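You operate a simulated robot arm through the tools that you are given. There is no shell and no other tool. Be economical: measure what you need, move in short steps, check, and stop when the job is done.

You are at the controls of a simulated robot arm. One attempt, no reset.

## Task
Flash-test tube two at 1000 V and sort it by the reading.
Fine: It stands in the test box. Shut the lid, then press the yellow button. Dial back to 0 V before the lid opens; it ends open. Over 5 mA: red tray, else green tray.

It is judged by the outcome, as a careful person would: the job done as asked, and still so three seconds after it is handed in. It fails if anything else is knocked over, pushed out of place, dropped, spilled or broken. A push-on lid holds only when it is set on centred and level and pressed home; a screw cap is set on level and turned clockwise until tight.

## Robot
A 6-joint arm with a two-finger gripper on a trunk, on a base that drives. Base frame: it is fixed to the floor where the robot stands at the start and does not move with it; the origin is under the middle of the robot, x ahead of it, y to its left, z up; the surface under the hand at the start is at about z = 0.84. Readings come in m, rad, newtons and seconds.
It reaches about 1.298 m from its shoulder. Its first joint turns from -2.601 to 2.601 rad. Places, roughly: bench socket [0.2, 1.5, 0.8]; clear lid [0.9, -0.4, 1.2]; rack socket one [-0.3, -1.4, 1.2]; rack socket three [-1.2, -1.6, 1.2]; rack socket two [-0.8, -1.5, 1.2]; test box [0.7, -0.5, 0.9]; volts dial [0.6, -0.4, 0.9]; yellow button [0.6, -0.6, 0.9]. Payload 1.57 kg.
The tool frame sits at the grasp point between the pads (the TCP): z along the fingers, y along the line on which they close. The tips reach 0.021 m beyond it. The gripper opens to 0.07 m. The gripper's body begins 0.05 m behind the TCP.
Orientation is that of the tool frame in the base frame, as a unit quaternion [w, x, y, z]. With the fingers straight down and closing along the base's y, the tool's x points along the base's -x, its y along +y and its z along -z.

## Interface
- The arm moves only by the tool servo_tool. Its argument "moves" is a list that holds one entry, the list of rows, each a list of 7 numbers: the shift along the base's x, y, z in units of 50 mm (1.0 is 50 mm), then the turn, a rotation vector about the base's x, y, z in units of 6 degrees (1.0 is 6 degrees), then the gripper command, from -1 (shut) to 1 (fully open), values between in proportion. In form: [[[tx, ty, tz, rx, ry, rz, grip], ...]]. A call has 1 to 10 rows; each row shifts and turns the commanded pose from where the row before left it. A call with a number of a shift or a turn outside -1 to 1 is refused whole. Rows are played at 5 a second. More than 0.05 m and 0.15 rad between two rows, or a gripper value outside its range, and nothing of the call is played. Where a pose cannot be reached the arm comes as near as it can. A force on the tool above 60 N (or 10 N above the force at the start of the call, whichever is more), or a blocked arm, ends the call early, and 0.2 s more pass. Each finger halts on what it meets, pressing with about 30 N; the grip force reading is that of the motor and also rises with nothing between the fingers. The clock runs only during rows and for 0.2 s after the last one: add rows that do not move to give the fingers time. It gives the time, the measured TCP pose, the force on the tool (base axes), the opening and the grip force at its end, in the units of the frame above (readings bear some noise), with the torque about the TCP (base axes, N m) and any sound that the robot's microphone picked up.
- Cameras (640 x 400 px; columns grow to the right, rows downward): "scene" is now at [0.0313, 0.136, 1.6757]; the picture's right is [-0.42, -0.91, 0.00], its down [-0.57, 0.26, -0.78] and it looks along [0.71, -0.33, -0.63] (base axes); focal length 276 px, centre (320, 200). "wrist" rides on the gripper at [0.079, 0.004, -0.081] in the tool frame; the picture's right is [-0.05, 1.00, 0.00], its down [-0.67, -0.04, -0.74] and it looks along [-0.74, -0.04, 0.67] (tool axes); focal length 256 px, centre (320, 200). There is no depth. A picture from a camera that has moved, and an enlarged one, comes with that camera's place and axes in the base frame and with its lens.
- get_image(camera): a new picture of that camera. The clock stands still meanwhile.
- move_column(by): slides the trunk up (or, below 0, down) by that many m; the arm and the scene camera ride with it, the base frame stays. It gives what a move gives, with no picture.
- roll_base(legs): drives the robot by 1 to 6 legs, each [ahead, turn to the left] in m and rad, along the robot's own axes; the way and the turn of a leg run together, so that a leg with both is an arc; at most 1.5 m and 3.142 rad a leg. The arm and the cameras ride along, it lands a little off, and it stops where it bumps. It gives what a move gives.
- head_to(pan, tilt): turns the head with the scene camera to pan (to the left, within 2.705 rad either way) and tilt (down, from -0.506 to 1.204), counted from straight ahead of the robot. It gives what a move gives.
- zoom(camera, box): a new picture of the part [left, top, right, bottom] of that camera's present view, enlarged. The clock stands still meanwhile.
- job_done(): hands the job in; it is judged then, once.

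Go step by step. Nothing tells you exact positions but the pictures and the camera data: compare them with the known pose of the tool, close in by small moves and look again before you grip or let go. The budget is 120 turns and 82 pictures, counting those below and the enlarged ones. Unless the task says otherwise, let go and move clear before handing in, and close with one line.

The tools are called after "Request:" as a command line: name --argument value ..., lists and objects as JSON in quotes. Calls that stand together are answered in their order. servo_tool: Moves the arm, as the interface text tells. Its arguments: {"type":"object","properties":{"moves":{"type":"array","items":{"type":"array","items":{"type":"array","items":{"type":"number"}}}}},"required":["moves"]} The other tools are called the same way: move_column (by) slides the trunk up or down; roll_base (legs) drives the base; head_to (pan, tilt) turns the head that bears the scene camera; get_image (camera) takes a picture; zoom (camera, box) takes an enlarged picture of a part of a camera's view; job_done () hands the job in.

At the start:

```text
time_s: 0.0
tool_pos: [0.7204, -0.2959, 1.0001]
orientation: [0.0, -0.001, 1.0, -0.001]
contact_force: [0.7, -0.4, -0.9]
wrist_torque: [-0.01, -0.02, 0.0]
width: 0.0701
grasp_force: 0.1
trunk travel left (down, up): [-0.681, 0.289]
robot x, y, heading: [-0.0012, 0.0005, 0.004]
head pan, tilt: [-0.433, 0.681]
```

scene: 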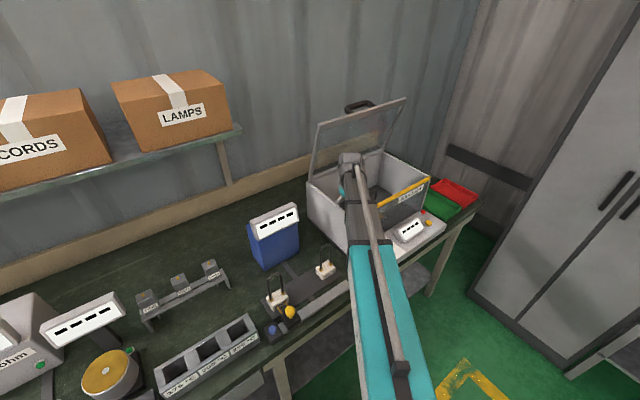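
wrist: 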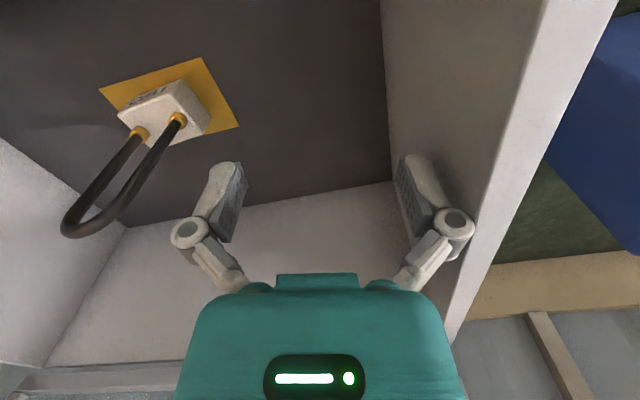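

I see the test box with its lid open and the hand above it, with something U-shaped inside. I'll look closer at the box, its front panel and the trays.

Request:
zoom --camera "scene" --box '[290, 80, 490, 280]'

Request:
zoom --camera "wrist" --box '[40, 30, 280, 250]'

Request:
zoom --camera "scene" --box '[120, 190, 360, 400]'

```text
2.00 times, centred on (390, 180) of scene
camera zoom: at [0.0313, 0.136, 1.6757], right [-0.42, -0.91, 0.0], down [-0.57, 0.26, -0.78], along [0.71, -0.33, -0.63], focal length 552 px, centre (180, 240)
```

zoom: 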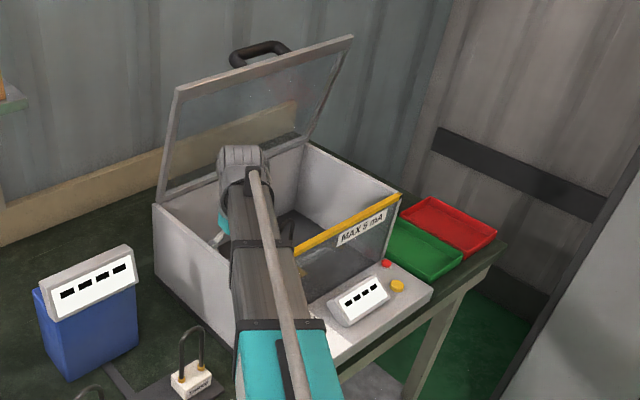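

```text
1.82 times, centred on (160, 140) of wrist
camera zoom: at [0.6397, -0.2911, 1.082], right [0.05, 1.0, 0.0], down [0.67, -0.04, 0.74], along [0.74, -0.04, -0.67], focal length 465 px, centre (611, 309)
```

zoom: 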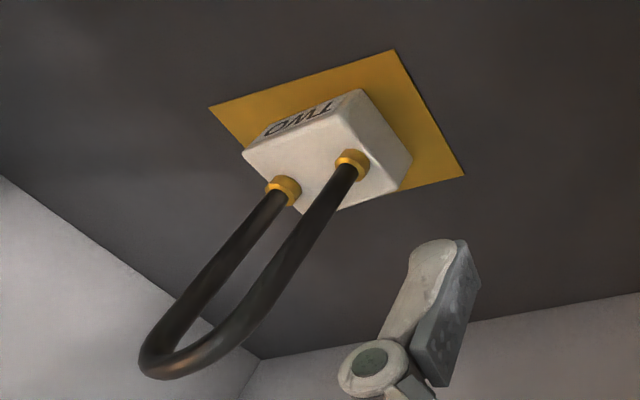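

```text
1.90 times, centred on (240, 295) of scene
camera zoom: at [0.0313, 0.136, 1.6757], right [-0.42, -0.91, 0.0], down [-0.57, 0.26, -0.78], along [0.71, -0.33, -0.63], focal length 526 px, centre (472, 19)
```

zoom: 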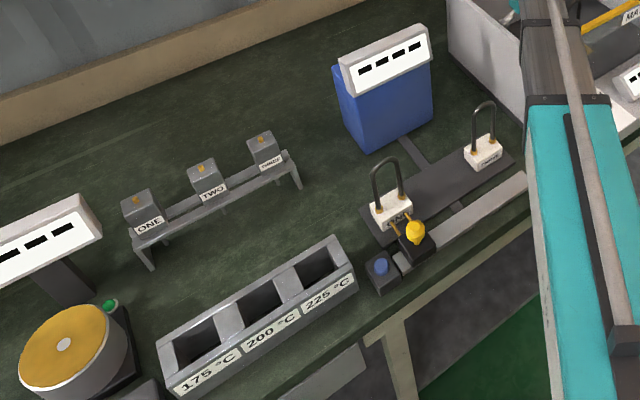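

Tube two already stands on the yellow plate in the box, so nothing needs fetching. I'll lift the hand straight out of the box and back to get a clear view.

Request:
servo_tool --moves '[[[0, 0, 1, 0, 0, 0, 0], [0, 0, 1, 0, 0, 0, 0], [0, 0, 1, 0, 0, 0, 0], [0, 0, 1, 0, 0, 0, 0], [-1, 0.5, 0, 0, 0, 0, 0], [-1, 1, 0, 0, 0, 0, 0], [-1, 1, 0, 0, 0, 0, 0], [-1, 1, 0, 0, 0, 0, 0], [-1, 1, 0, 0, 0, 0, 0], [-1, 1, 0, 0, 0, 0, 0]]]'

Request:
get_image --camera "scene"

Request:
get_image --camera "wrist"

```text
refused: row 5 steps farther than a row can; nothing moved
```

```text
76 pictures are left
camera scene: at [0.0313, 0.136, 1.6757], right [-0.42, -0.91, 0.0], down [-0.57, 0.26, -0.78], along [0.71, -0.33, -0.63], focal length 276 px, centre (320, 200)
```

scene: 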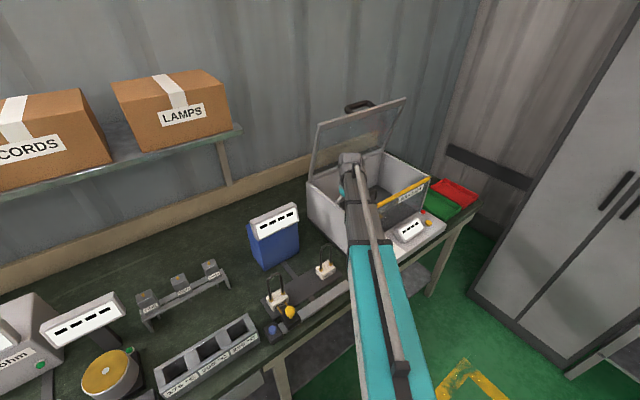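

```text
75 pictures are left
camera wrist: at [0.6397, -0.2911, 1.082], right [0.05, 1.0, 0.0], down [0.67, -0.04, 0.74], along [0.74, -0.04, -0.67], focal length 256 px, centre (320, 200)
```

wrist: 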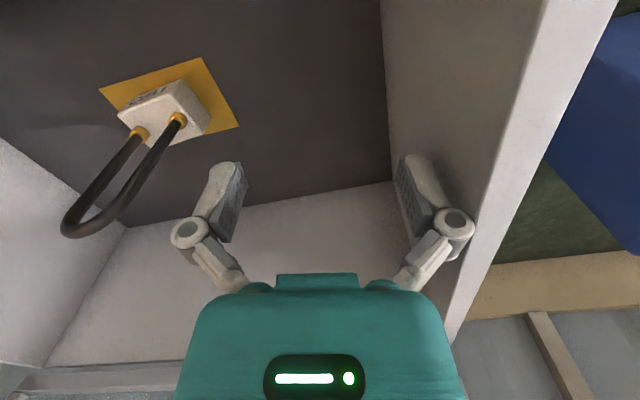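

The row was too long, so nothing moved. I'll repeat with shorter steps.

Request:
servo_tool --moves '[[[0, 0, 0.95, 0, 0, 0, 0], [0, 0, 0.95, 0, 0, 0, 0], [0, 0, 0.95, 0, 0, 0, 0], [0, 0, 0.95, 0, 0, 0, 0], [0, 0, 0.95, 0, 0, 0, 0], [-0.65, 0.65, 0, 0, 0, 0, 0], [-0.65, 0.65, 0, 0, 0, 0, 0], [-0.65, 0.65, 0, 0, 0, 0, 0], [-0.65, 0.65, 0, 0, 0, 0, 0], [-0.65, 0.65, 0, 0, 0, 0, 0]]]'

Request:
servo_tool --moves '[[[-0.65, 0.65, 0, 0, 0, 0, 0], [-0.65, 0.65, 0, 0, 0, 0, 0], [-0.65, 0.65, 0, 0, 0, 0, 0]]]'

Request:
get_image --camera "scene"

```text
time_s: 1.5
tool_pos: [0.6946, -0.2732, 0.9993]
orientation: [0.006, 0.004, 1.0, -0.008]
contact_force: [1.4, -23.6, -6.1]
wrist_torque: [0.22, 0.07, -0.03]
width: 0.0188
grasp_force: 0.0
out of reach, approached as far as the arm can: row 1, 2, 3, 4, 5
trunk travel left (down, up): [-0.681, 0.289]
robot x, y, heading: [-0.0061, -0.0001, 0.002]
head pan, tilt: [-0.433, 0.681]
stopped in row 7: the force on the tool passed its limit at 85 N (the readings are from after the stop); the commanded pose is now the measured one
```

```text
time_s: 1.8
tool_pos: [0.6945, -0.274, 1.0002]
orientation: [0.014, 0.008, 1.0, -0.015]
contact_force: [2.3, -25.0, -5.9]
wrist_torque: [0.25, 0.09, -0.03]
width: 0.0178
grasp_force: 0.1
trunk travel left (down, up): [-0.681, 0.289]
robot x, y, heading: [0.0009, -0.0006, 0.001]
head pan, tilt: [-0.433, 0.681]
stopped in row 1: the force on the tool passed its limit at 100 N (the readings are from after the stop); the commanded pose is now the measured one
```

```text
74 pictures are left
camera scene: at [0.0324, 0.1328, 1.6757], right [-0.42, -0.91, 0.0], down [-0.57, 0.27, -0.78], along [0.7, -0.32, -0.63], focal length 276 px, centre (320, 200)
```

scene: 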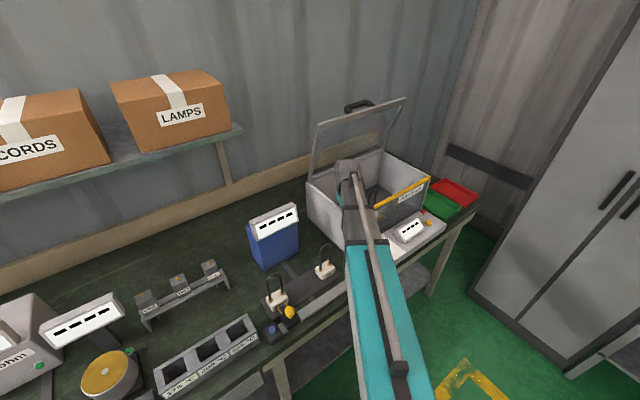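

The arm could not rise there and touched the box's left wall. I'll back off from it and raise with the trunk instead.

Request:
servo_tool --moves '[[[0.3, -0.4, 0, 0, 0, 0, 0], [0, 0, 0, 0, 0, 0, 0]]]'

Request:
move_column --by 0.27

Request:
get_image --camera "scene"

Request:
get_image --camera "wrist"

```text
time_s: 2.4
tool_pos: [0.7063, -0.2888, 1.0015]
orientation: [0.014, 0.006, 1.0, -0.014]
contact_force: [-0.1, 0.3, -1.2]
wrist_torque: [-0.02, 0.0, 0.0]
width: 0.0353
grasp_force: 0.1
trunk travel left (down, up): [-0.681, 0.289]
robot x, y, heading: [0.0013, 0.0018, 0.007]
head pan, tilt: [-0.433, 0.681]
```

```text
time_s: 5.1
tool_pos: [0.706, -0.2879, 1.2686]
orientation: [0.013, 0.006, 1.0, -0.013]
contact_force: [-1.1, 0.3, -0.5]
wrist_torque: [0.02, 0.02, 0.01]
width: 0.0351
grasp_force: 0.1
trunk travel left (down, up): [-0.951, 0.019]
robot x, y, heading: [-0.0014, 0.002, 0.005]
head pan, tilt: [-0.433, 0.681]
```

```text
73 pictures are left
camera scene: at [0.0315, 0.136, 1.9457], right [-0.42, -0.91, 0.0], down [-0.57, 0.26, -0.78], along [0.71, -0.33, -0.63], focal length 276 px, centre (320, 200)
```

scene: 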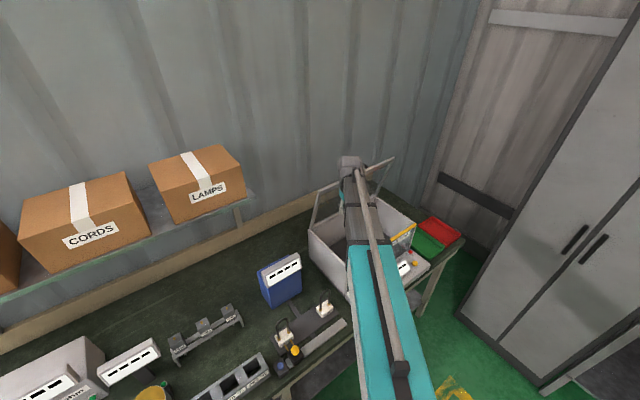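

```text
72 pictures are left
camera wrist: at [0.6234, -0.2807, 1.3498], right [0.07, 1.0, -0.03], down [0.65, -0.02, 0.76], along [0.76, -0.07, -0.65], focal length 256 px, centre (320, 200)
```

wrist: 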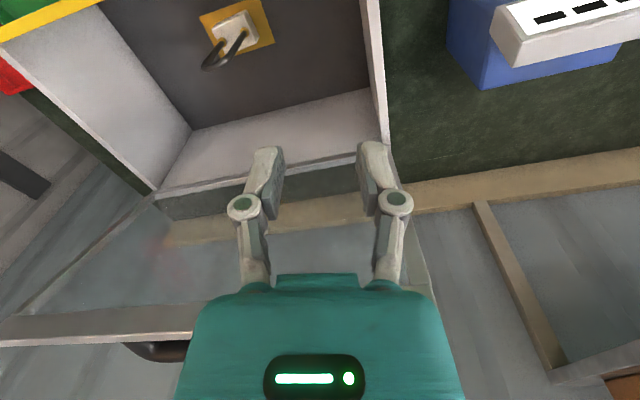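

From the two views I put the box rim at z≈1.05, with corners near (0.58,-0.23), (0.85,-0.19), (0.95,-0.60) and (0.68,-0.65). The lid stands up from the back edge, leaning slightly forward, with its top at z≈1.31. Next I'll see how far the arm moves from here.

Request:
servo_tool --moves '[[[-0.6, 0.6, 0.3, 0, 0, 0, -1], [-0.6, 0.6, 0.3, 0, 0, 0, -1], [-0.6, 0.6, 0.3, 0, 0, 0, -1], [-0.6, 0.6, 0.3, 0, 0, 0, -1], [-0.6, 0.6, 0.3, 0, 0, 0, -1], [-0.6, 0.6, 0.3, 0, 0, 0, -1], [-0.6, 0.6, 0.3, 0, 0, 0, -1], [-0.6, 0.6, 0.3, 0, 0, 0, -1]]]'

Request:
get_image --camera "scene"

```text
time_s: 6.9
tool_pos: [0.54, -0.0594, 1.2703]
orientation: [0.013, 0.006, 1.0, -0.013]
contact_force: [-0.4, 0.6, -0.4]
wrist_torque: [-0.05, 0.02, 0.02]
width: 0.0
grasp_force: 28.8
out of reach, approached as far as the arm can: row 1, 2, 3, 4, 5, 6, 7, 8
trunk travel left (down, up): [-0.951, 0.019]
robot x, y, heading: [0.0015, 0.0014, 0.003]
head pan, tilt: [-0.433, 0.681]
```

```text
71 pictures are left
camera scene: at [0.0313, 0.1366, 1.9457], right [-0.42, -0.91, 0.0], down [-0.57, 0.26, -0.78], along [0.71, -0.33, -0.63], focal length 276 px, centre (320, 200)
```

scene: 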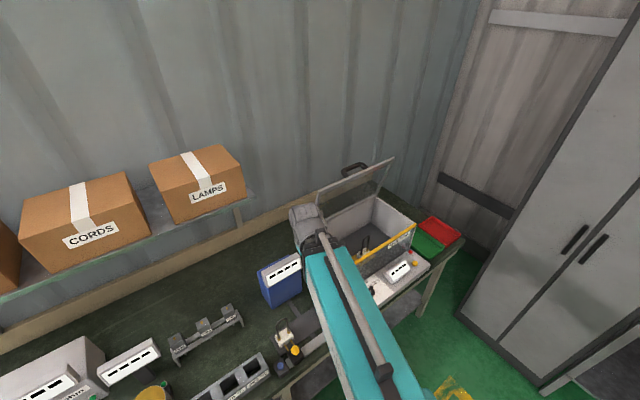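

The hand's height is capped at about z 1.27 pointing down, so I'd reach behind the lid from its left side. First I'll look closely at the panel.

Request:
zoom --camera "scene" --box '[350, 210, 470, 320]'

Request:
zoom --camera "scene" --box '[290, 140, 430, 240]'

```text
3.64 times, centred on (410, 265) of scene
camera zoom: at [0.0313, 0.1366, 1.9457], right [-0.42, -0.91, 0.0], down [-0.57, 0.26, -0.78], along [0.71, -0.33, -0.63], focal length 1005 px, centre (-7, -36)
```

zoom: 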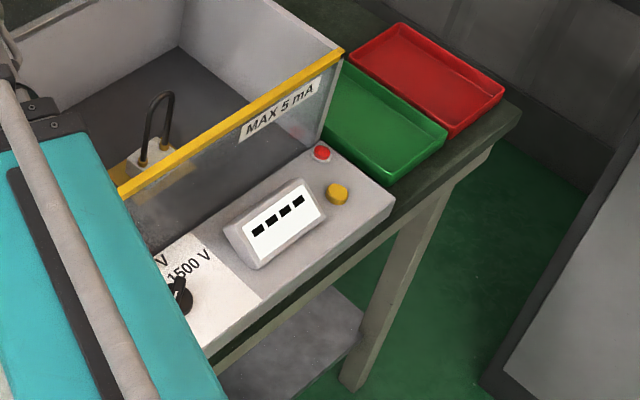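

```text
4.00 times, centred on (360, 190) of scene
camera zoom: at [0.0313, 0.1366, 1.9457], right [-0.42, -0.91, 0.0], down [-0.57, 0.26, -0.78], along [0.71, -0.33, -0.63], focal length 1105 px, centre (160, 240)
```

zoom: 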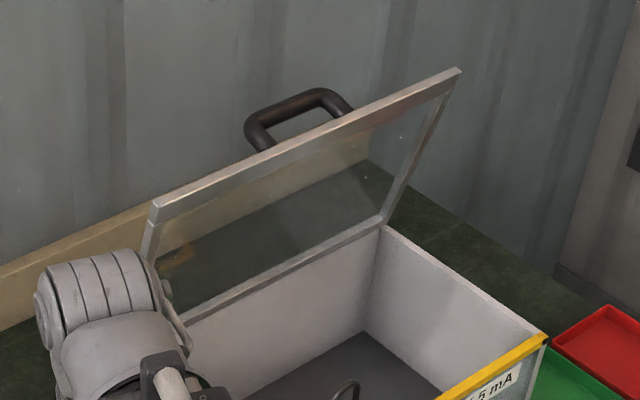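

The panel carries a dial with voltage marks, a red lamp, a display and the yellow button. I'll move the wrist camera to where it sees the panel.

Request:
servo_tool --moves '[[[-0.45, -0.75, -0.15, 0, 0, 0, -1], [-0.45, -0.75, -0.15, 0, 0, 0, -1], [-0.45, -0.75, -0.15, 0, 0, 0, -1], [-0.45, -0.75, -0.15, 0, 0, 0, -1], [-0.45, -0.75, -0.15, 0, 0, 0, -1], [-0.45, -0.75, -0.15, 0, 0, 0, -1], [-0.45, -0.75, -0.15, 0, 0, 0, -1], [-0.45, -0.75, -0.15, 0, 0, 0, -1]]]'

Request:
get_image --camera "wrist"

```text
time_s: 8.7
tool_pos: [0.401, -0.3754, 1.2696]
orientation: [0.014, 0.007, 1.0, -0.014]
contact_force: [-0.4, -0.1, 0.9]
wrist_torque: [0.0, 0.03, -0.05]
width: 0.0001
grasp_force: 28.9
out of reach, approached as far as the arm can: row 1, 2, 3, 4, 5, 6, 7, 8
trunk travel left (down, up): [-0.951, 0.019]
robot x, y, heading: [0.0036, -0.0012, 0.003]
head pan, tilt: [-0.433, 0.681]
```

```text
68 pictures are left
camera wrist: at [0.318, -0.3671, 1.3498], right [0.07, 1.0, -0.03], down [0.65, -0.02, 0.76], along [0.76, -0.07, -0.65], focal length 256 px, centre (320, 200)
```

wrist: 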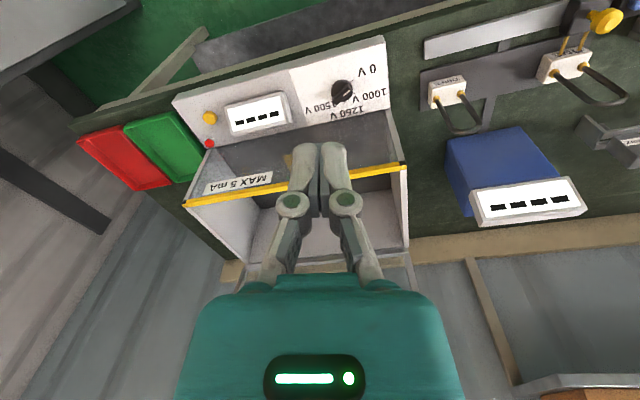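

The wrist view shows the dial marks (0, 1000, 1250, 1500 V). I'll zoom in on it.

Request:
zoom --camera "wrist" --box '[280, 40, 400, 130]'

Request:
zoom --camera "wrist" --box '[160, 40, 420, 220]'

```text
4.44 times, centred on (340, 85) of wrist
camera zoom: at [0.318, -0.3671, 1.3498], right [0.07, 1.0, -0.03], down [0.65, -0.02, 0.76], along [0.76, -0.07, -0.65], focal length 1138 px, centre (231, 711)
```

zoom: 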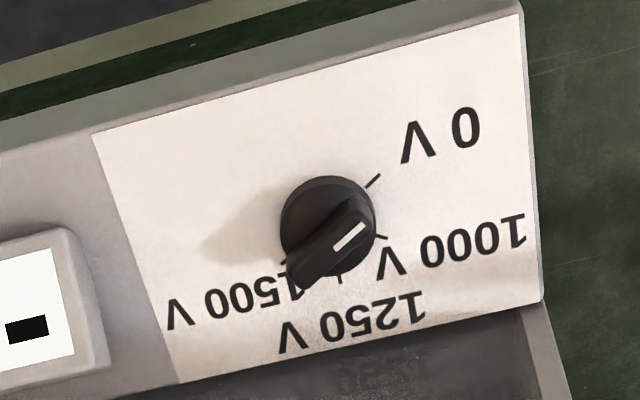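

```text
2.22 times, centred on (290, 130) of wrist
camera zoom: at [0.318, -0.3671, 1.3498], right [0.07, 1.0, -0.03], down [0.65, -0.02, 0.76], along [0.76, -0.07, -0.65], focal length 569 px, centre (387, 356)
```

zoom: 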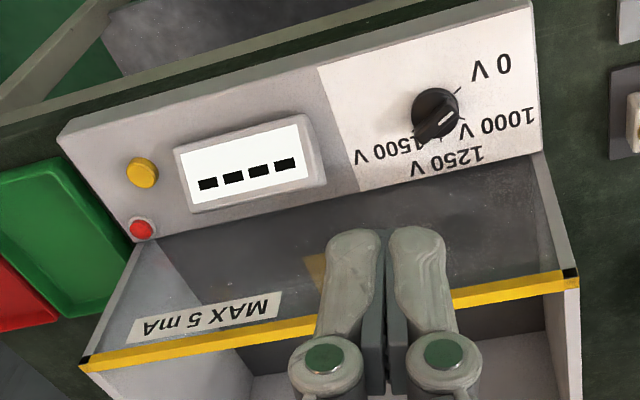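

The dial's pointer sits on 0 V; the marks are 60° apart and run clockwise to 1000, 1250 and 1500 V. I'll close the lid first. Going round its left side at the top of my reach, I move to just left of the box.

Request:
move_column --by 0.018

Request:
servo_tool --moves '[[[0.4, 0.85, 0, 0, 0, 0, -1], [0.4, 0.85, 0, 0, 0, 0, -1], [0.4, 0.85, 0, 0, 0, 0, -1], [0.4, 0.85, 0, 0, 0, 0, -1], [0.4, 0.85, 0, 0, 0, 0, -1], [0.4, 0.85, 0, 0, 0, 0, -1], [0.4, 0.85, 0, 0, 0, 0, -1], [0.4, 0.85, 0, 0, 0, 0, -1]]]'

Request:
servo_tool --moves '[[[0.9, 0, 0, 0, 0, 0, -1], [0.9, 0, 0, 0, 0, 0, -1], [0.9, 0, 0, 0, 0, 0, -1], [0.9, 0, 0, 0, 0, 0, -1], [0.9, 0, 0, 0, 0, 0, -1], [0.9, 0, 0, 0, 0, 0, -1], [0.9, 0, 0, 0, 0, 0, -1], [0, 0, 0, 0, 0, 0, -1]]]'

Request:
get_image --camera "scene"

```text
time_s: 9.4
tool_pos: [0.4019, -0.3743, 1.2879]
orientation: [0.014, 0.007, 1.0, -0.015]
contact_force: [-0.4, -0.6, -0.4]
wrist_torque: [0.02, 0.01, 0.03]
width: 0.0001
grasp_force: 29.0
trunk travel left (down, up): [-0.969, 0.001]
robot x, y, heading: [0.0007, 0.0029, -0.001]
head pan, tilt: [-0.433, 0.681]
```

```text
time_s: 11.2
tool_pos: [0.5747, -0.0406, 1.2897]
orientation: [0.014, 0.007, 1.0, -0.013]
contact_force: [0.0, 0.0, 0.2]
wrist_torque: [0.0, 0.01, -0.02]
width: 0.0001
grasp_force: 28.3
out of reach, approached as far as the arm can: row 2, 3
trunk travel left (down, up): [-0.969, 0.001]
robot x, y, heading: [-0.0014, -0.0012, -0.0]
head pan, tilt: [-0.433, 0.681]
```

```text
time_s: 13.0
tool_pos: [0.8885, -0.0432, 1.2887]
orientation: [0.013, 0.007, 1.0, -0.013]
contact_force: [0.4, 0.2, -0.1]
wrist_torque: [-0.02, -0.02, 0.01]
width: 0.0
grasp_force: 28.6
trunk travel left (down, up): [-0.969, 0.001]
robot x, y, heading: [0.0002, -0.0028, 0.003]
head pan, tilt: [-0.433, 0.681]
```

```text
65 pictures are left
camera scene: at [0.0305, 0.1361, 1.9637], right [-0.42, -0.91, 0.0], down [-0.57, 0.26, -0.78], along [0.71, -0.33, -0.63], focal length 276 px, centre (320, 200)
```

scene: 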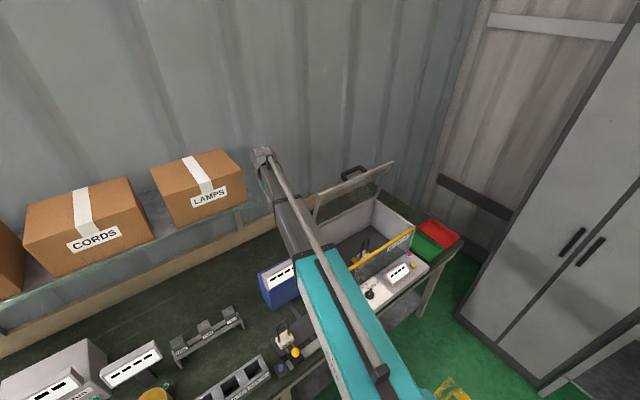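

The hand is now left of the box, level with the back. I'll check with the wrist camera how the lid lies before sliding in behind it.

Request:
get_image --camera "wrist"

Request:
zoom --camera "scene" --box '[240, 130, 420, 290]'

```text
64 pictures are left
camera wrist: at [0.8047, -0.0351, 1.3682], right [0.07, 1.0, -0.03], down [0.65, -0.02, 0.76], along [0.76, -0.07, -0.65], focal length 256 px, centre (320, 200)
```

wrist: 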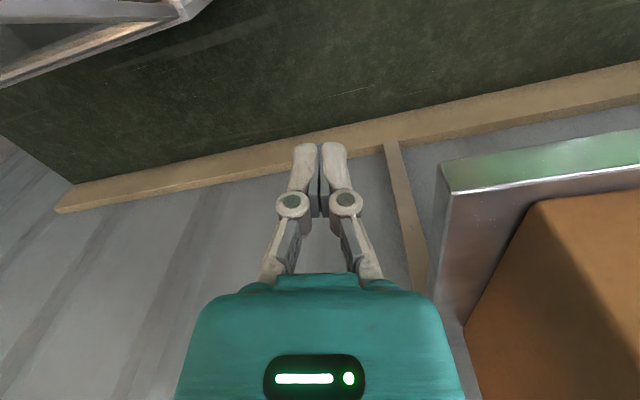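

```text
2.50 times, centred on (330, 210) of scene
camera zoom: at [0.0305, 0.1361, 1.9637], right [-0.42, -0.91, 0.0], down [-0.57, 0.26, -0.78], along [0.71, -0.33, -0.63], focal length 691 px, centre (295, 175)
```

zoom: 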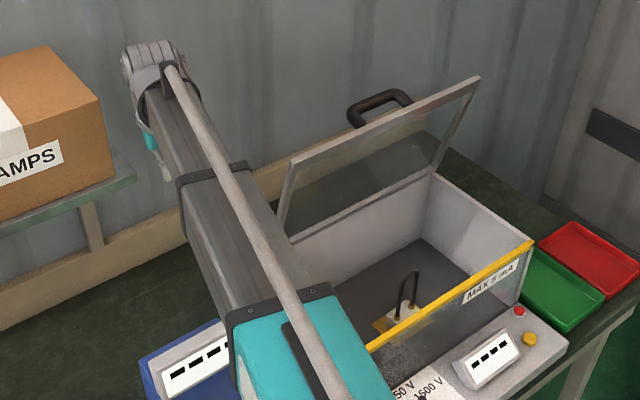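

The forearm runs roughly level at about z 1.4, clear of the lid's top edge. I'll slide in behind the lid's left part, short of the handle.

Request:
servo_tool --moves '[[[0.05, -0.8, -0.05, 0, 0, 0, -1], [0.05, -0.8, -0.05, 0, 0, 0, -1], [0.05, -0.8, -0.05, 0, 0, 0, -1], [0.05, -0.8, -0.05, 0, 0, 0, -1], [0.05, -0.8, -0.05, 0, 0, 0, -1], [0.05, -0.7, -0.05, 0, 0, 0, -1]]]'

Request:
get_image --camera "scene"

Request:
get_image --camera "wrist"

```text
time_s: 14.4
tool_pos: [0.9032, -0.2809, 1.2882]
orientation: [0.014, 0.006, 1.0, -0.014]
contact_force: [0.2, 0.0, -0.2]
wrist_torque: [-0.07, -0.02, 0.01]
width: 0.0
grasp_force: 28.3
out of reach, approached as far as the arm can: row 1, 2, 4, 6
trunk travel left (down, up): [-0.969, 0.001]
robot x, y, heading: [-0.0043, -0.0013, -0.003]
head pan, tilt: [-0.433, 0.681]
```

```text
62 pictures are left
camera scene: at [0.0317, 0.1351, 1.9638], right [-0.42, -0.91, 0.0], down [-0.57, 0.26, -0.78], along [0.71, -0.33, -0.63], focal length 276 px, centre (320, 200)
```

scene: 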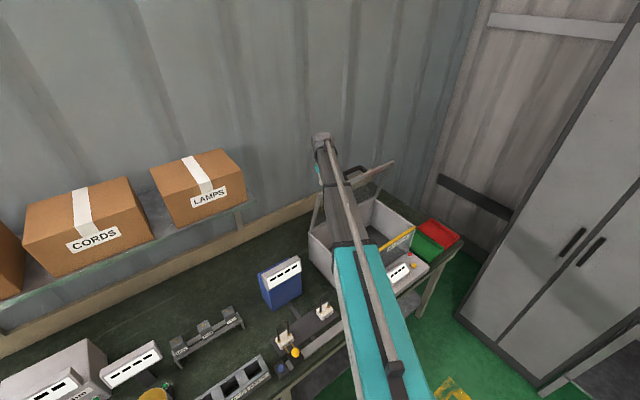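

```text
61 pictures are left
camera wrist: at [0.8211, -0.272, 1.3675], right [0.07, 1.0, -0.03], down [0.65, -0.02, 0.76], along [0.76, -0.07, -0.65], focal length 256 px, centre (320, 200)
```

wrist: 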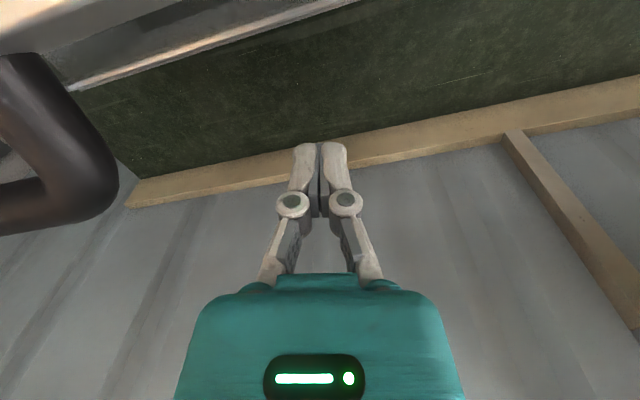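

I'm behind the lid, left of the handle. Now I'll push it forward gently along its arc and watch the force.

Request:
servo_tool --moves '[[[-0.39, -0.088, -0.1, 0, 0, 0, -1], [-0.39, -0.088, -0.1, 0, 0, 0, -1], [-0.39, -0.088, -0.1, 0, 0, 0, -1], [-0.42, -0.095, -0.15, 0, 0, 0, -1], [-0.42, -0.095, -0.15, 0, 0, 0, -1]]]'

Request:
get_image --camera "scene"

```text
time_s: 15.6
tool_pos: [0.802, -0.3016, 1.2881]
orientation: [0.014, 0.007, 1.0, -0.014]
contact_force: [0.1, -0.4, -0.1]
wrist_torque: [-0.05, -0.01, 0.01]
width: 0.0
grasp_force: 28.9
out of reach, approached as far as the arm can: row 1, 2, 3, 4, 5
trunk travel left (down, up): [-0.969, 0.001]
robot x, y, heading: [-0.0003, -0.0014, -0.005]
head pan, tilt: [-0.433, 0.681]
```

```text
60 pictures are left
camera scene: at [0.0308, 0.1359, 1.9638], right [-0.42, -0.91, 0.0], down [-0.57, 0.26, -0.78], along [0.71, -0.33, -0.63], focal length 276 px, centre (320, 200)
```

scene: 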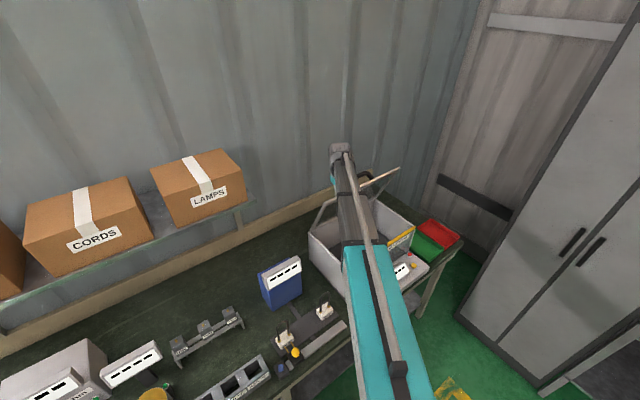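

The lid moves easily, with hardly any force. I'll continue the arc downwards.

Request:
servo_tool --moves '[[[-0.36, -0.08, -0.33, 0, 0, 0, -1], [-0.36, -0.08, -0.33, 0, 0, 0, -1], [-0.36, -0.08, -0.33, 0, 0, 0, -1], [-0.38, -0.086, -0.43, 0, 0, 0, -1], [-0.38, -0.086, -0.43, 0, 0, 0, -1]]]'

Request:
get_image --camera "scene"

Request:
get_image --camera "wrist"

```text
time_s: 16.8
tool_pos: [0.7113, -0.3193, 1.2892]
orientation: [0.014, 0.007, 1.0, -0.014]
contact_force: [0.2, -1.0, 0.8]
wrist_torque: [0.0, 0.0, 0.03]
width: 0.0004
grasp_force: 28.8
out of reach, approached as far as the arm can: row 1, 2, 3, 4, 5
trunk travel left (down, up): [-0.969, 0.001]
robot x, y, heading: [0.0011, 0.0033, 0.002]
head pan, tilt: [-0.433, 0.681]
```

```text
59 pictures are left
camera scene: at [0.0308, 0.136, 1.9637], right [-0.42, -0.91, 0.0], down [-0.57, 0.26, -0.78], along [0.71, -0.33, -0.63], focal length 276 px, centre (320, 200)
```

scene: 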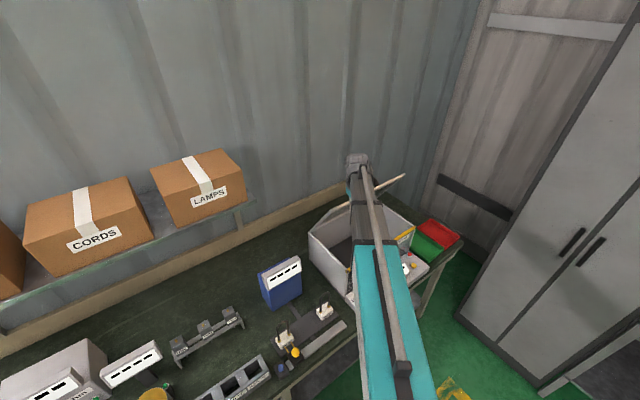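

```text
58 pictures are left
camera wrist: at [0.6277, -0.3112, 1.3681], right [0.07, 1.0, -0.03], down [0.65, -0.02, 0.76], along [0.76, -0.07, -0.64], focal length 256 px, centre (320, 200)
```

wrist: 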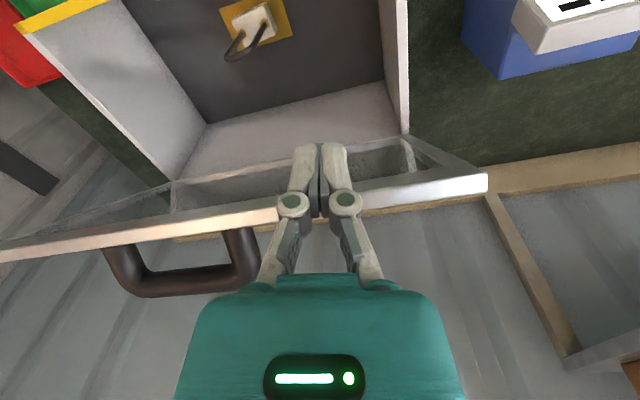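

The lid stays where it's left at about 57°, but my tool height isn't following commands and the fingertips have slipped over the lid's edge. I'll test a plain vertical move.

Request:
servo_tool --moves '[[[0, 0, -0.2, 0, 0, 0, -1], [0, 0, 0, 0, 0, 0, -1]]]'

Request:
servo_tool --moves '[[[0, 0, 0.4, 0, 0, 0, -1], [0, 0, 0, 0, 0, 0, -1]]]'

```text
time_s: 17.4
tool_pos: [0.7108, -0.319, 1.2866]
orientation: [0.013, 0.007, 1.0, -0.013]
contact_force: [-0.8, 0.3, -0.3]
wrist_torque: [0.01, 0.02, -0.02]
width: 0.0001
grasp_force: 28.8
out of reach, approached as far as the arm can: row 1
trunk travel left (down, up): [-0.969, 0.001]
robot x, y, heading: [-0.0023, 0.0008, 0.0]
head pan, tilt: [-0.433, 0.681]
```

```text
time_s: 18.0
tool_pos: [0.7116, -0.3185, 1.2885]
orientation: [0.014, 0.006, 1.0, -0.014]
contact_force: [0.1, 0.4, 0.3]
wrist_torque: [-0.05, -0.02, 0.01]
width: 0.0
grasp_force: 28.6
out of reach, approached as far as the arm can: row 1
trunk travel left (down, up): [-0.969, 0.001]
robot x, y, heading: [0.003, -0.001, -0.003]
head pan, tilt: [-0.433, 0.681]
```

The arm moves only in a horizontal plane; height comes from the trunk column. I'll go back over the lid's outer face and press it down with the column.

Request:
servo_tool --moves '[[[0.5, 0.115, 0, 0, 0, 0, -1], [0.5, 0.115, 0, 0, 0, 0, -1], [0, 0, 0, 0, 0, 0, -1]]]'

Request:
move_column --by -0.05

Request:
get_image --camera "wrist"

```text
time_s: 18.8
tool_pos: [0.762, -0.3095, 1.2875]
orientation: [0.013, 0.006, 1.0, -0.015]
contact_force: [0.7, 0.0, 0.1]
wrist_torque: [0.02, 0.0, 0.03]
width: 0.0001
grasp_force: 29.1
trunk travel left (down, up): [-0.969, 0.001]
robot x, y, heading: [0.0013, 0.0011, -0.0]
head pan, tilt: [-0.433, 0.681]
```

```text
time_s: 19.7
tool_pos: [0.7626, -0.3087, 1.2381]
orientation: [0.014, 0.007, 1.0, -0.013]
contact_force: [0.0, -0.8, 0.0]
wrist_torque: [0.01, 0.01, 0.02]
width: 0.0
grasp_force: 28.8
trunk travel left (down, up): [-0.919, 0.051]
robot x, y, heading: [-0.0015, 0.0018, 0.001]
head pan, tilt: [-0.433, 0.681]
```

```text
57 pictures are left
camera wrist: at [0.6794, -0.3005, 1.3178], right [0.07, 1.0, -0.03], down [0.65, -0.02, 0.76], along [0.76, -0.07, -0.65], focal length 256 px, centre (320, 200)
```

wrist: 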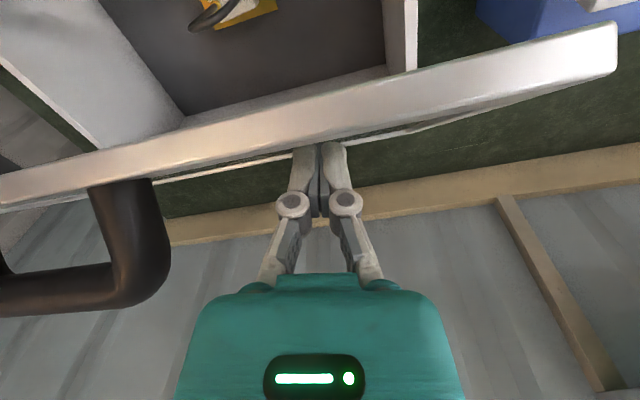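

The fingers are now behind the lid, below its edge. I'll push forward 5 cm, then lower further.

Request:
servo_tool --moves '[[[-0.4, -0.09, 0, 0, 0, 0, -1], [-0.4, -0.09, 0, 0, 0, 0, -1], [-0.3, -0.07, 0, 0, 0, 0, -1]]]'

Request:
move_column --by -0.05

Request:
servo_tool --moves '[[[-0.4, -0.09, 0, 0, 0, 0, -1], [-0.3, -0.07, 0, 0, 0, 0, -1]]]'

Request:
get_image --camera "wrist"

Request:
get_image --camera "scene"

```text
time_s: 20.5
tool_pos: [0.7062, -0.3214, 1.2383]
orientation: [0.014, 0.007, 1.0, -0.014]
contact_force: [0.3, -0.1, -0.3]
wrist_torque: [0.01, -0.01, -0.02]
width: 0.0003
grasp_force: 28.3
trunk travel left (down, up): [-0.919, 0.051]
robot x, y, heading: [-0.0024, -0.0005, 0.0]
head pan, tilt: [-0.433, 0.681]
```

```text
time_s: 21.4
tool_pos: [0.7063, -0.321, 1.1873]
orientation: [0.014, 0.006, 1.0, -0.014]
contact_force: [-0.2, -0.1, -0.4]
wrist_torque: [0.02, -0.01, -0.03]
width: 0.0001
grasp_force: 28.9
trunk travel left (down, up): [-0.869, 0.101]
robot x, y, heading: [0.0009, -0.0008, -0.002]
head pan, tilt: [-0.433, 0.681]
```

```text
time_s: 22.0
tool_pos: [0.6708, -0.3296, 1.1876]
orientation: [0.014, 0.006, 1.0, -0.014]
contact_force: [0.3, 0.6, 0.5]
wrist_torque: [-0.01, 0.02, 0.01]
width: 0.0
grasp_force: 28.8
trunk travel left (down, up): [-0.869, 0.101]
robot x, y, heading: [0.0004, -0.0018, 0.001]
head pan, tilt: [-0.433, 0.681]
```

```text
56 pictures are left
camera wrist: at [0.5879, -0.3218, 1.2679], right [0.07, 1.0, -0.03], down [0.65, -0.02, 0.76], along [0.76, -0.07, -0.65], focal length 256 px, centre (320, 200)
```

wrist: 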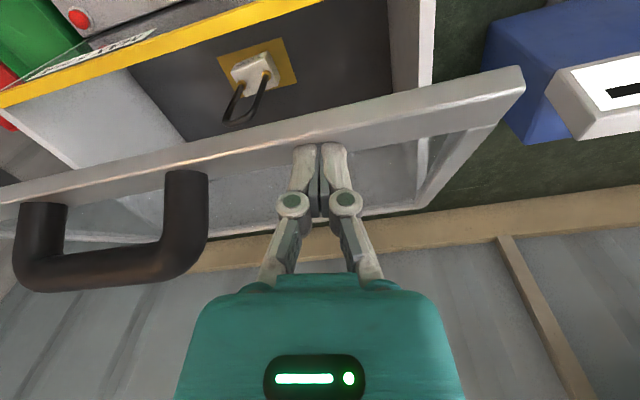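

```text
55 pictures are left
camera scene: at [0.0313, 0.1359, 1.8637], right [-0.42, -0.91, 0.0], down [-0.57, 0.26, -0.78], along [0.71, -0.33, -0.63], focal length 276 px, centre (320, 200)
```

scene: 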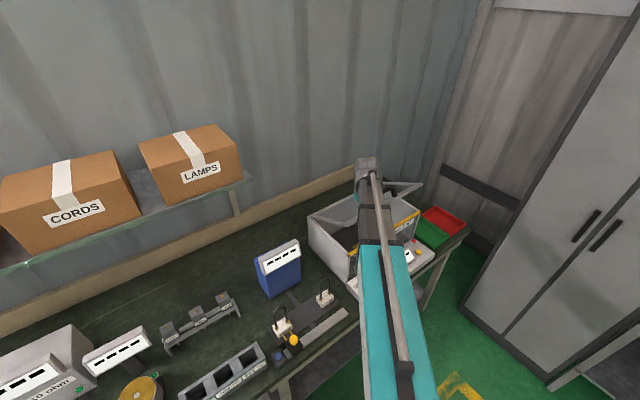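

The lid is at about 35°, with the fingers on its front frame. I'll press on down with the column.

Request:
move_column --by -0.05

Request:
move_column --by -0.03

Request:
get_image --camera "wrist"

```text
time_s: 22.9
tool_pos: [0.6712, -0.3299, 1.1393]
orientation: [0.015, 0.006, 1.0, -0.015]
contact_force: [0.9, -0.4, 0.0]
wrist_torque: [-0.02, 0.01, -0.03]
width: 0.0
grasp_force: 28.2
trunk travel left (down, up): [-0.819, 0.151]
robot x, y, heading: [0.0021, -0.0002, -0.002]
head pan, tilt: [-0.433, 0.681]
```

```text
time_s: 23.7
tool_pos: [0.6717, -0.3298, 1.1074]
orientation: [0.014, 0.007, 1.0, -0.014]
contact_force: [0.7, 0.4, 0.2]
wrist_torque: [-0.01, 0.03, 0.04]
width: 0.0
grasp_force: 28.3
trunk travel left (down, up): [-0.789, 0.181]
robot x, y, heading: [0.001, 0.0017, -0.0]
head pan, tilt: [-0.433, 0.681]
```

```text
54 pictures are left
camera wrist: at [0.5881, -0.3218, 1.1878], right [0.07, 1.0, -0.03], down [0.65, -0.02, 0.76], along [0.76, -0.07, -0.65], focal length 256 px, centre (320, 200)
```

wrist: 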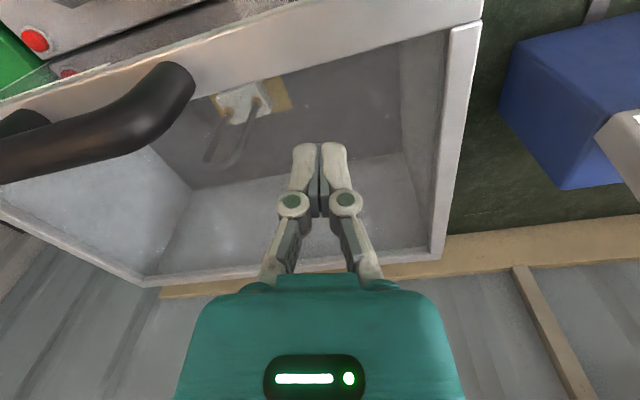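

The lid looks nearly shut. I'll lower the last bit carefully.

Request:
move_column --by -0.02

Request:
move_column --by -0.01

Request:
get_image --camera "scene"

Request:
get_image --camera "wrist"

```text
time_s: 24.3
tool_pos: [0.6715, -0.3298, 1.0879]
orientation: [0.014, 0.006, 1.0, -0.014]
contact_force: [0.0, 0.5, -0.1]
wrist_torque: [-0.02, -0.03, 0.01]
width: 0.0
grasp_force: 28.1
trunk travel left (down, up): [-0.769, 0.201]
robot x, y, heading: [0.0014, 0.0004, 0.0]
head pan, tilt: [-0.433, 0.681]
```

```text
time_s: 24.9
tool_pos: [0.6717, -0.3294, 1.0785]
orientation: [0.014, 0.006, 1.0, -0.014]
contact_force: [0.9, -0.3, 0.3]
wrist_torque: [-0.03, 0.03, 0.02]
width: 0.0003
grasp_force: 28.6
trunk travel left (down, up): [-0.759, 0.211]
robot x, y, heading: [0.0004, -0.0039, -0.0]
head pan, tilt: [-0.433, 0.681]
```

```text
53 pictures are left
camera scene: at [0.0313, 0.136, 1.7537], right [-0.42, -0.91, 0.0], down [-0.57, 0.26, -0.78], along [0.71, -0.33, -0.63], focal length 276 px, centre (320, 200)
```

scene: 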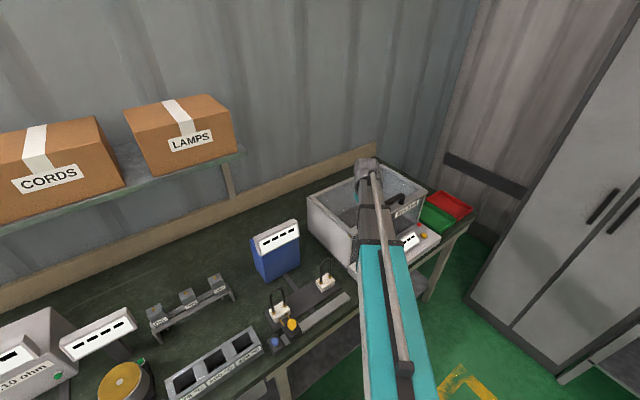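

```text
52 pictures are left
camera wrist: at [0.5881, -0.3218, 1.1578], right [0.07, 1.0, -0.03], down [0.65, -0.02, 0.76], along [0.76, -0.07, -0.65], focal length 256 px, centre (320, 200)
```

wrist: 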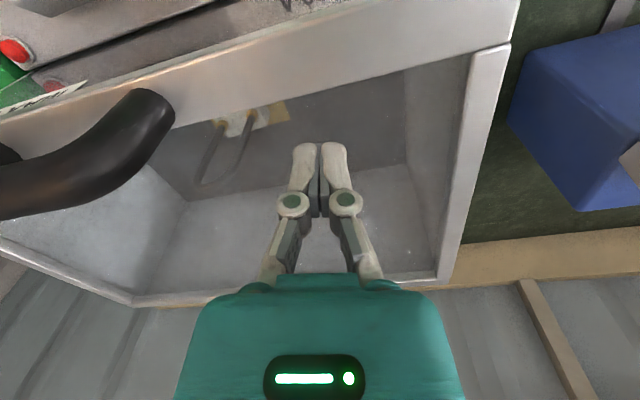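

The lid appears closed; it dropped shut ahead of my fingers. I'll raise and move off to the left, then check it's flush.

Request:
move_column --by 0.1

Request:
servo_tool --moves '[[[-0.65, 0.65, 0, 0, 0, 0, -1], [-0.65, 0.65, 0, 0, 0, 0, -1], [-0.65, 0.65, 0, 0, 0, 0, -1], [-0.65, 0.65, 0, 0, 0, 0, -1], [-0.65, 0.65, 0, 0, 0, 0, -1], [-0.65, 0.65, 0, 0, 0, 0, -1], [-0.65, 0.65, 0, 0, 0, 0, -1], [-0.65, 0.65, 0, 0, 0, 0, -1]]]'

Request:
zoom --camera "scene" --box '[290, 140, 490, 300]'

```text
time_s: 26.2
tool_pos: [0.6715, -0.3294, 1.1776]
orientation: [0.014, 0.006, 1.0, -0.014]
contact_force: [-0.5, -0.7, -0.8]
wrist_torque: [-0.01, 0.01, -0.01]
width: 0.0001
grasp_force: 28.2
trunk travel left (down, up): [-0.859, 0.111]
robot x, y, heading: [-0.0004, -0.001, 0.004]
head pan, tilt: [-0.433, 0.681]
```

```text
time_s: 28.1
tool_pos: [0.5317, -0.1104, 1.1779]
orientation: [0.012, 0.006, 1.0, -0.013]
contact_force: [-0.8, 0.2, 0.3]
wrist_torque: [0.0, 0.01, 0.01]
width: 0.0
grasp_force: 28.7
out of reach, approached as far as the arm can: row 5, 6, 7, 8
trunk travel left (down, up): [-0.859, 0.111]
robot x, y, heading: [-0.0005, -0.0002, 0.002]
head pan, tilt: [-0.433, 0.681]
```

```text
2.50 times, centred on (390, 220) of scene
camera zoom: at [0.0312, 0.1364, 1.8537], right [-0.42, -0.91, 0.0], down [-0.57, 0.26, -0.78], along [0.71, -0.33, -0.63], focal length 691 px, centre (145, 150)
```

zoom: 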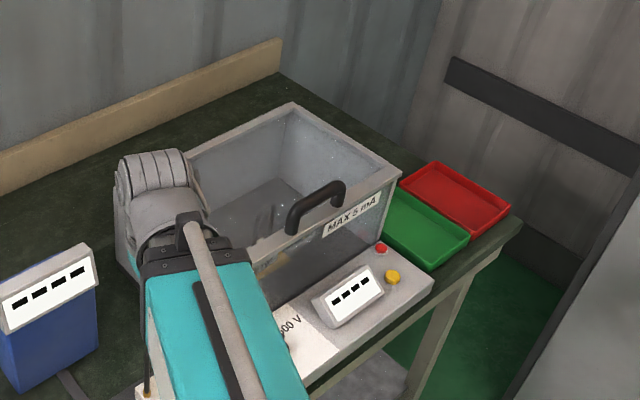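

The lid is shut flush with its handle at the front, and the arm is clear. Next the dial: I'll go above it (about 0.543,-0.355) and yaw the hand so the pads close across the knob's bar.

Request:
servo_tool --moves '[[[0.328, -0.715, 0, 0, 0, -0.99, 0], [0.328, -0.715, 0, 0, 0, -0.99, 0], [0.328, -0.715, 0, 0, 0, -0.99, 0], [0.328, -0.715, 0, 0, 0, -0.99, 0], [0.328, -0.715, 0, 0, 0, -0.99, 0], [0.328, -0.715, 0, 0, 0, -0.99, 0], [0.328, -0.715, 0, 0, 0, -0.99, 0], [0.328, -0.715, 0, 0, 0, -0.99, 0], [0, 0, 0, 0, 0, 0, 0]]]'

Request:
get_image --camera "wrist"

Request:
get_image --camera "scene"

```text
time_s: 30.1
tool_pos: [0.6627, -0.3963, 1.1796]
orientation: [0.007, 0.409, 0.912, -0.019]
contact_force: [-0.4, 0.4, 0.1]
wrist_torque: [0.01, 0.05, 0.01]
width: 0.035
grasp_force: 0.1
trunk travel left (down, up): [-0.859, 0.111]
robot x, y, heading: [-0.0024, -0.0005, -0.001]
head pan, tilt: [-0.433, 0.681]
```

```text
50 pictures are left
camera wrist: at [0.6125, -0.3305, 1.2579], right [0.78, 0.62, -0.03], down [0.42, -0.49, 0.76], along [0.46, -0.61, -0.65], focal length 256 px, centre (320, 200)
```

wrist: 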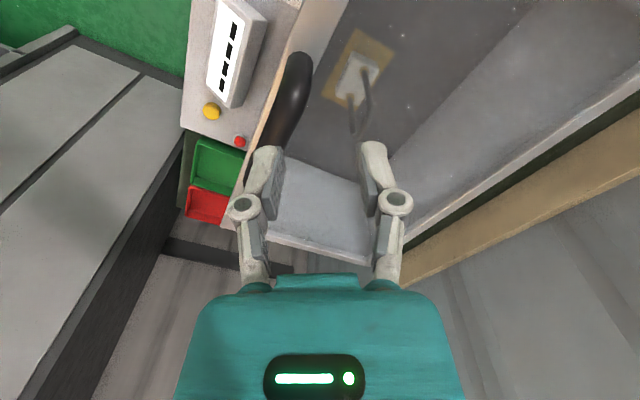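

```text
49 pictures are left
camera scene: at [0.0311, 0.1361, 1.8537], right [-0.42, -0.91, 0.0], down [-0.57, 0.26, -0.78], along [0.71, -0.33, -0.63], focal length 276 px, centre (320, 200)
```

scene: 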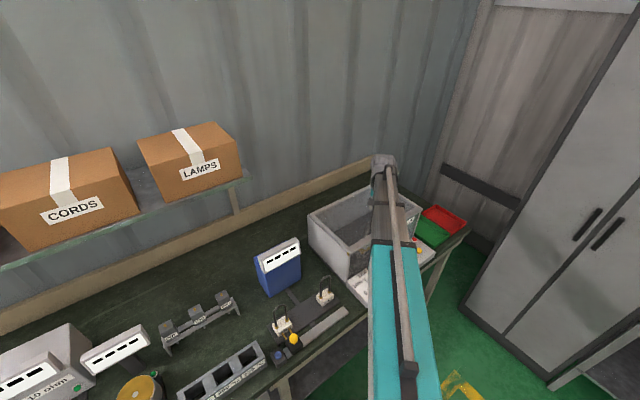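

Commands evidently run from the measured pose, so I'm too far forward. I'll correct to above the dial.

Request:
servo_tool --moves '[[[-0.6, 0.205, 0, 0, 0, 0, 0], [-0.6, 0.205, 0, 0, 0, 0, 0], [-0.6, 0.205, 0, 0, 0, 0, 0], [-0.6, 0.205, 0, 0, 0, 0, 0], [0, 0, 0, 0, 0, 0, 0]]]'

Request:
move_column --by -0.12

Request:
get_image --camera "wrist"

```text
time_s: 31.2
tool_pos: [0.543, -0.356, 1.178]
orientation: [0.007, 0.408, 0.913, -0.019]
contact_force: [0.3, 0.0, 0.1]
wrist_torque: [0.01, 0.03, -0.04]
width: 0.0352
grasp_force: 0.0
trunk travel left (down, up): [-0.859, 0.111]
robot x, y, heading: [0.0001, 0.0019, 0.001]
head pan, tilt: [-0.433, 0.681]
```

```text
time_s: 32.8
tool_pos: [0.5431, -0.354, 1.0577]
orientation: [0.007, 0.409, 0.912, -0.018]
contact_force: [-0.2, 0.0, -1.0]
wrist_torque: [-0.01, 0.0, 0.0]
width: 0.0351
grasp_force: 0.1
trunk travel left (down, up): [-0.739, 0.231]
robot x, y, heading: [0.0063, 0.0012, -0.002]
head pan, tilt: [-0.433, 0.681]
```

```text
48 pictures are left
camera wrist: at [0.4928, -0.289, 1.1379], right [0.78, 0.62, -0.03], down [0.42, -0.49, 0.76], along [0.46, -0.61, -0.65], focal length 256 px, centre (320, 200)
```

wrist: 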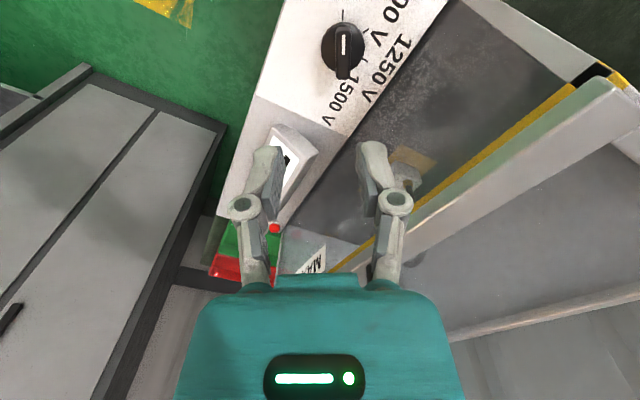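

The bar is aligned with the hand, and both views put the dial centre at about (0.561,-0.355) with the panel at z≈0.86. I'll shift over it and lower partway.

Request:
servo_tool --moves '[[[0.36, -0.02, 0, 0, 0, 0, 0], [0, 0, 0, 0, 0, 0, 0]]]'

Request:
move_column --by -0.115

Request:
get_image --camera "wrist"

Request:
zoom --camera "scene" --box '[320, 140, 480, 300]'

```text
time_s: 33.4
tool_pos: [0.562, -0.3554, 1.0576]
orientation: [0.007, 0.409, 0.912, -0.018]
contact_force: [0.0, -0.1, -0.5]
wrist_torque: [-0.02, 0.02, -0.02]
width: 0.0353
grasp_force: 0.1
trunk travel left (down, up): [-0.739, 0.231]
robot x, y, heading: [0.0015, -0.0056, 0.002]
head pan, tilt: [-0.433, 0.681]
```

```text
time_s: 34.8
tool_pos: [0.5624, -0.3568, 0.9423]
orientation: [0.007, 0.409, 0.912, -0.018]
contact_force: [-0.2, -1.2, -0.2]
wrist_torque: [0.01, 0.01, -0.01]
width: 0.0351
grasp_force: 0.1
trunk travel left (down, up): [-0.624, 0.346]
robot x, y, heading: [0.0001, -0.0028, 0.001]
head pan, tilt: [-0.433, 0.681]
```

```text
47 pictures are left
camera wrist: at [0.5114, -0.2899, 1.0229], right [0.78, 0.62, -0.03], down [0.42, -0.49, 0.76], along [0.46, -0.61, -0.65], focal length 256 px, centre (320, 200)
```

wrist: 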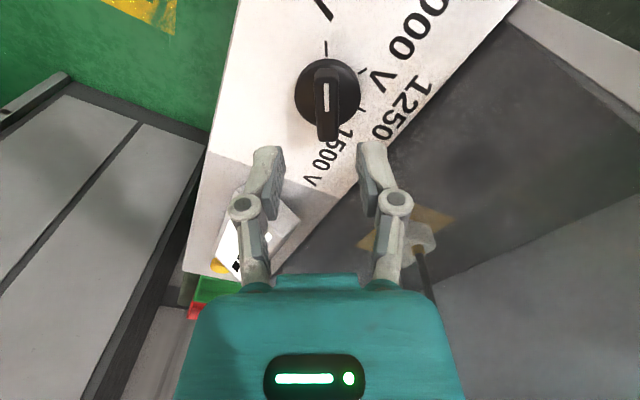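

```text
2.50 times, centred on (400, 220) of scene
camera zoom: at [0.0313, 0.136, 1.6187], right [-0.42, -0.91, 0.0], down [-0.57, 0.26, -0.78], along [0.71, -0.33, -0.63], focal length 691 px, centre (120, 150)
```

zoom: 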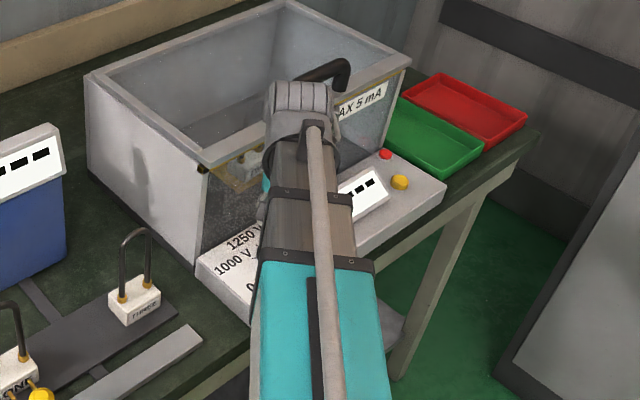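

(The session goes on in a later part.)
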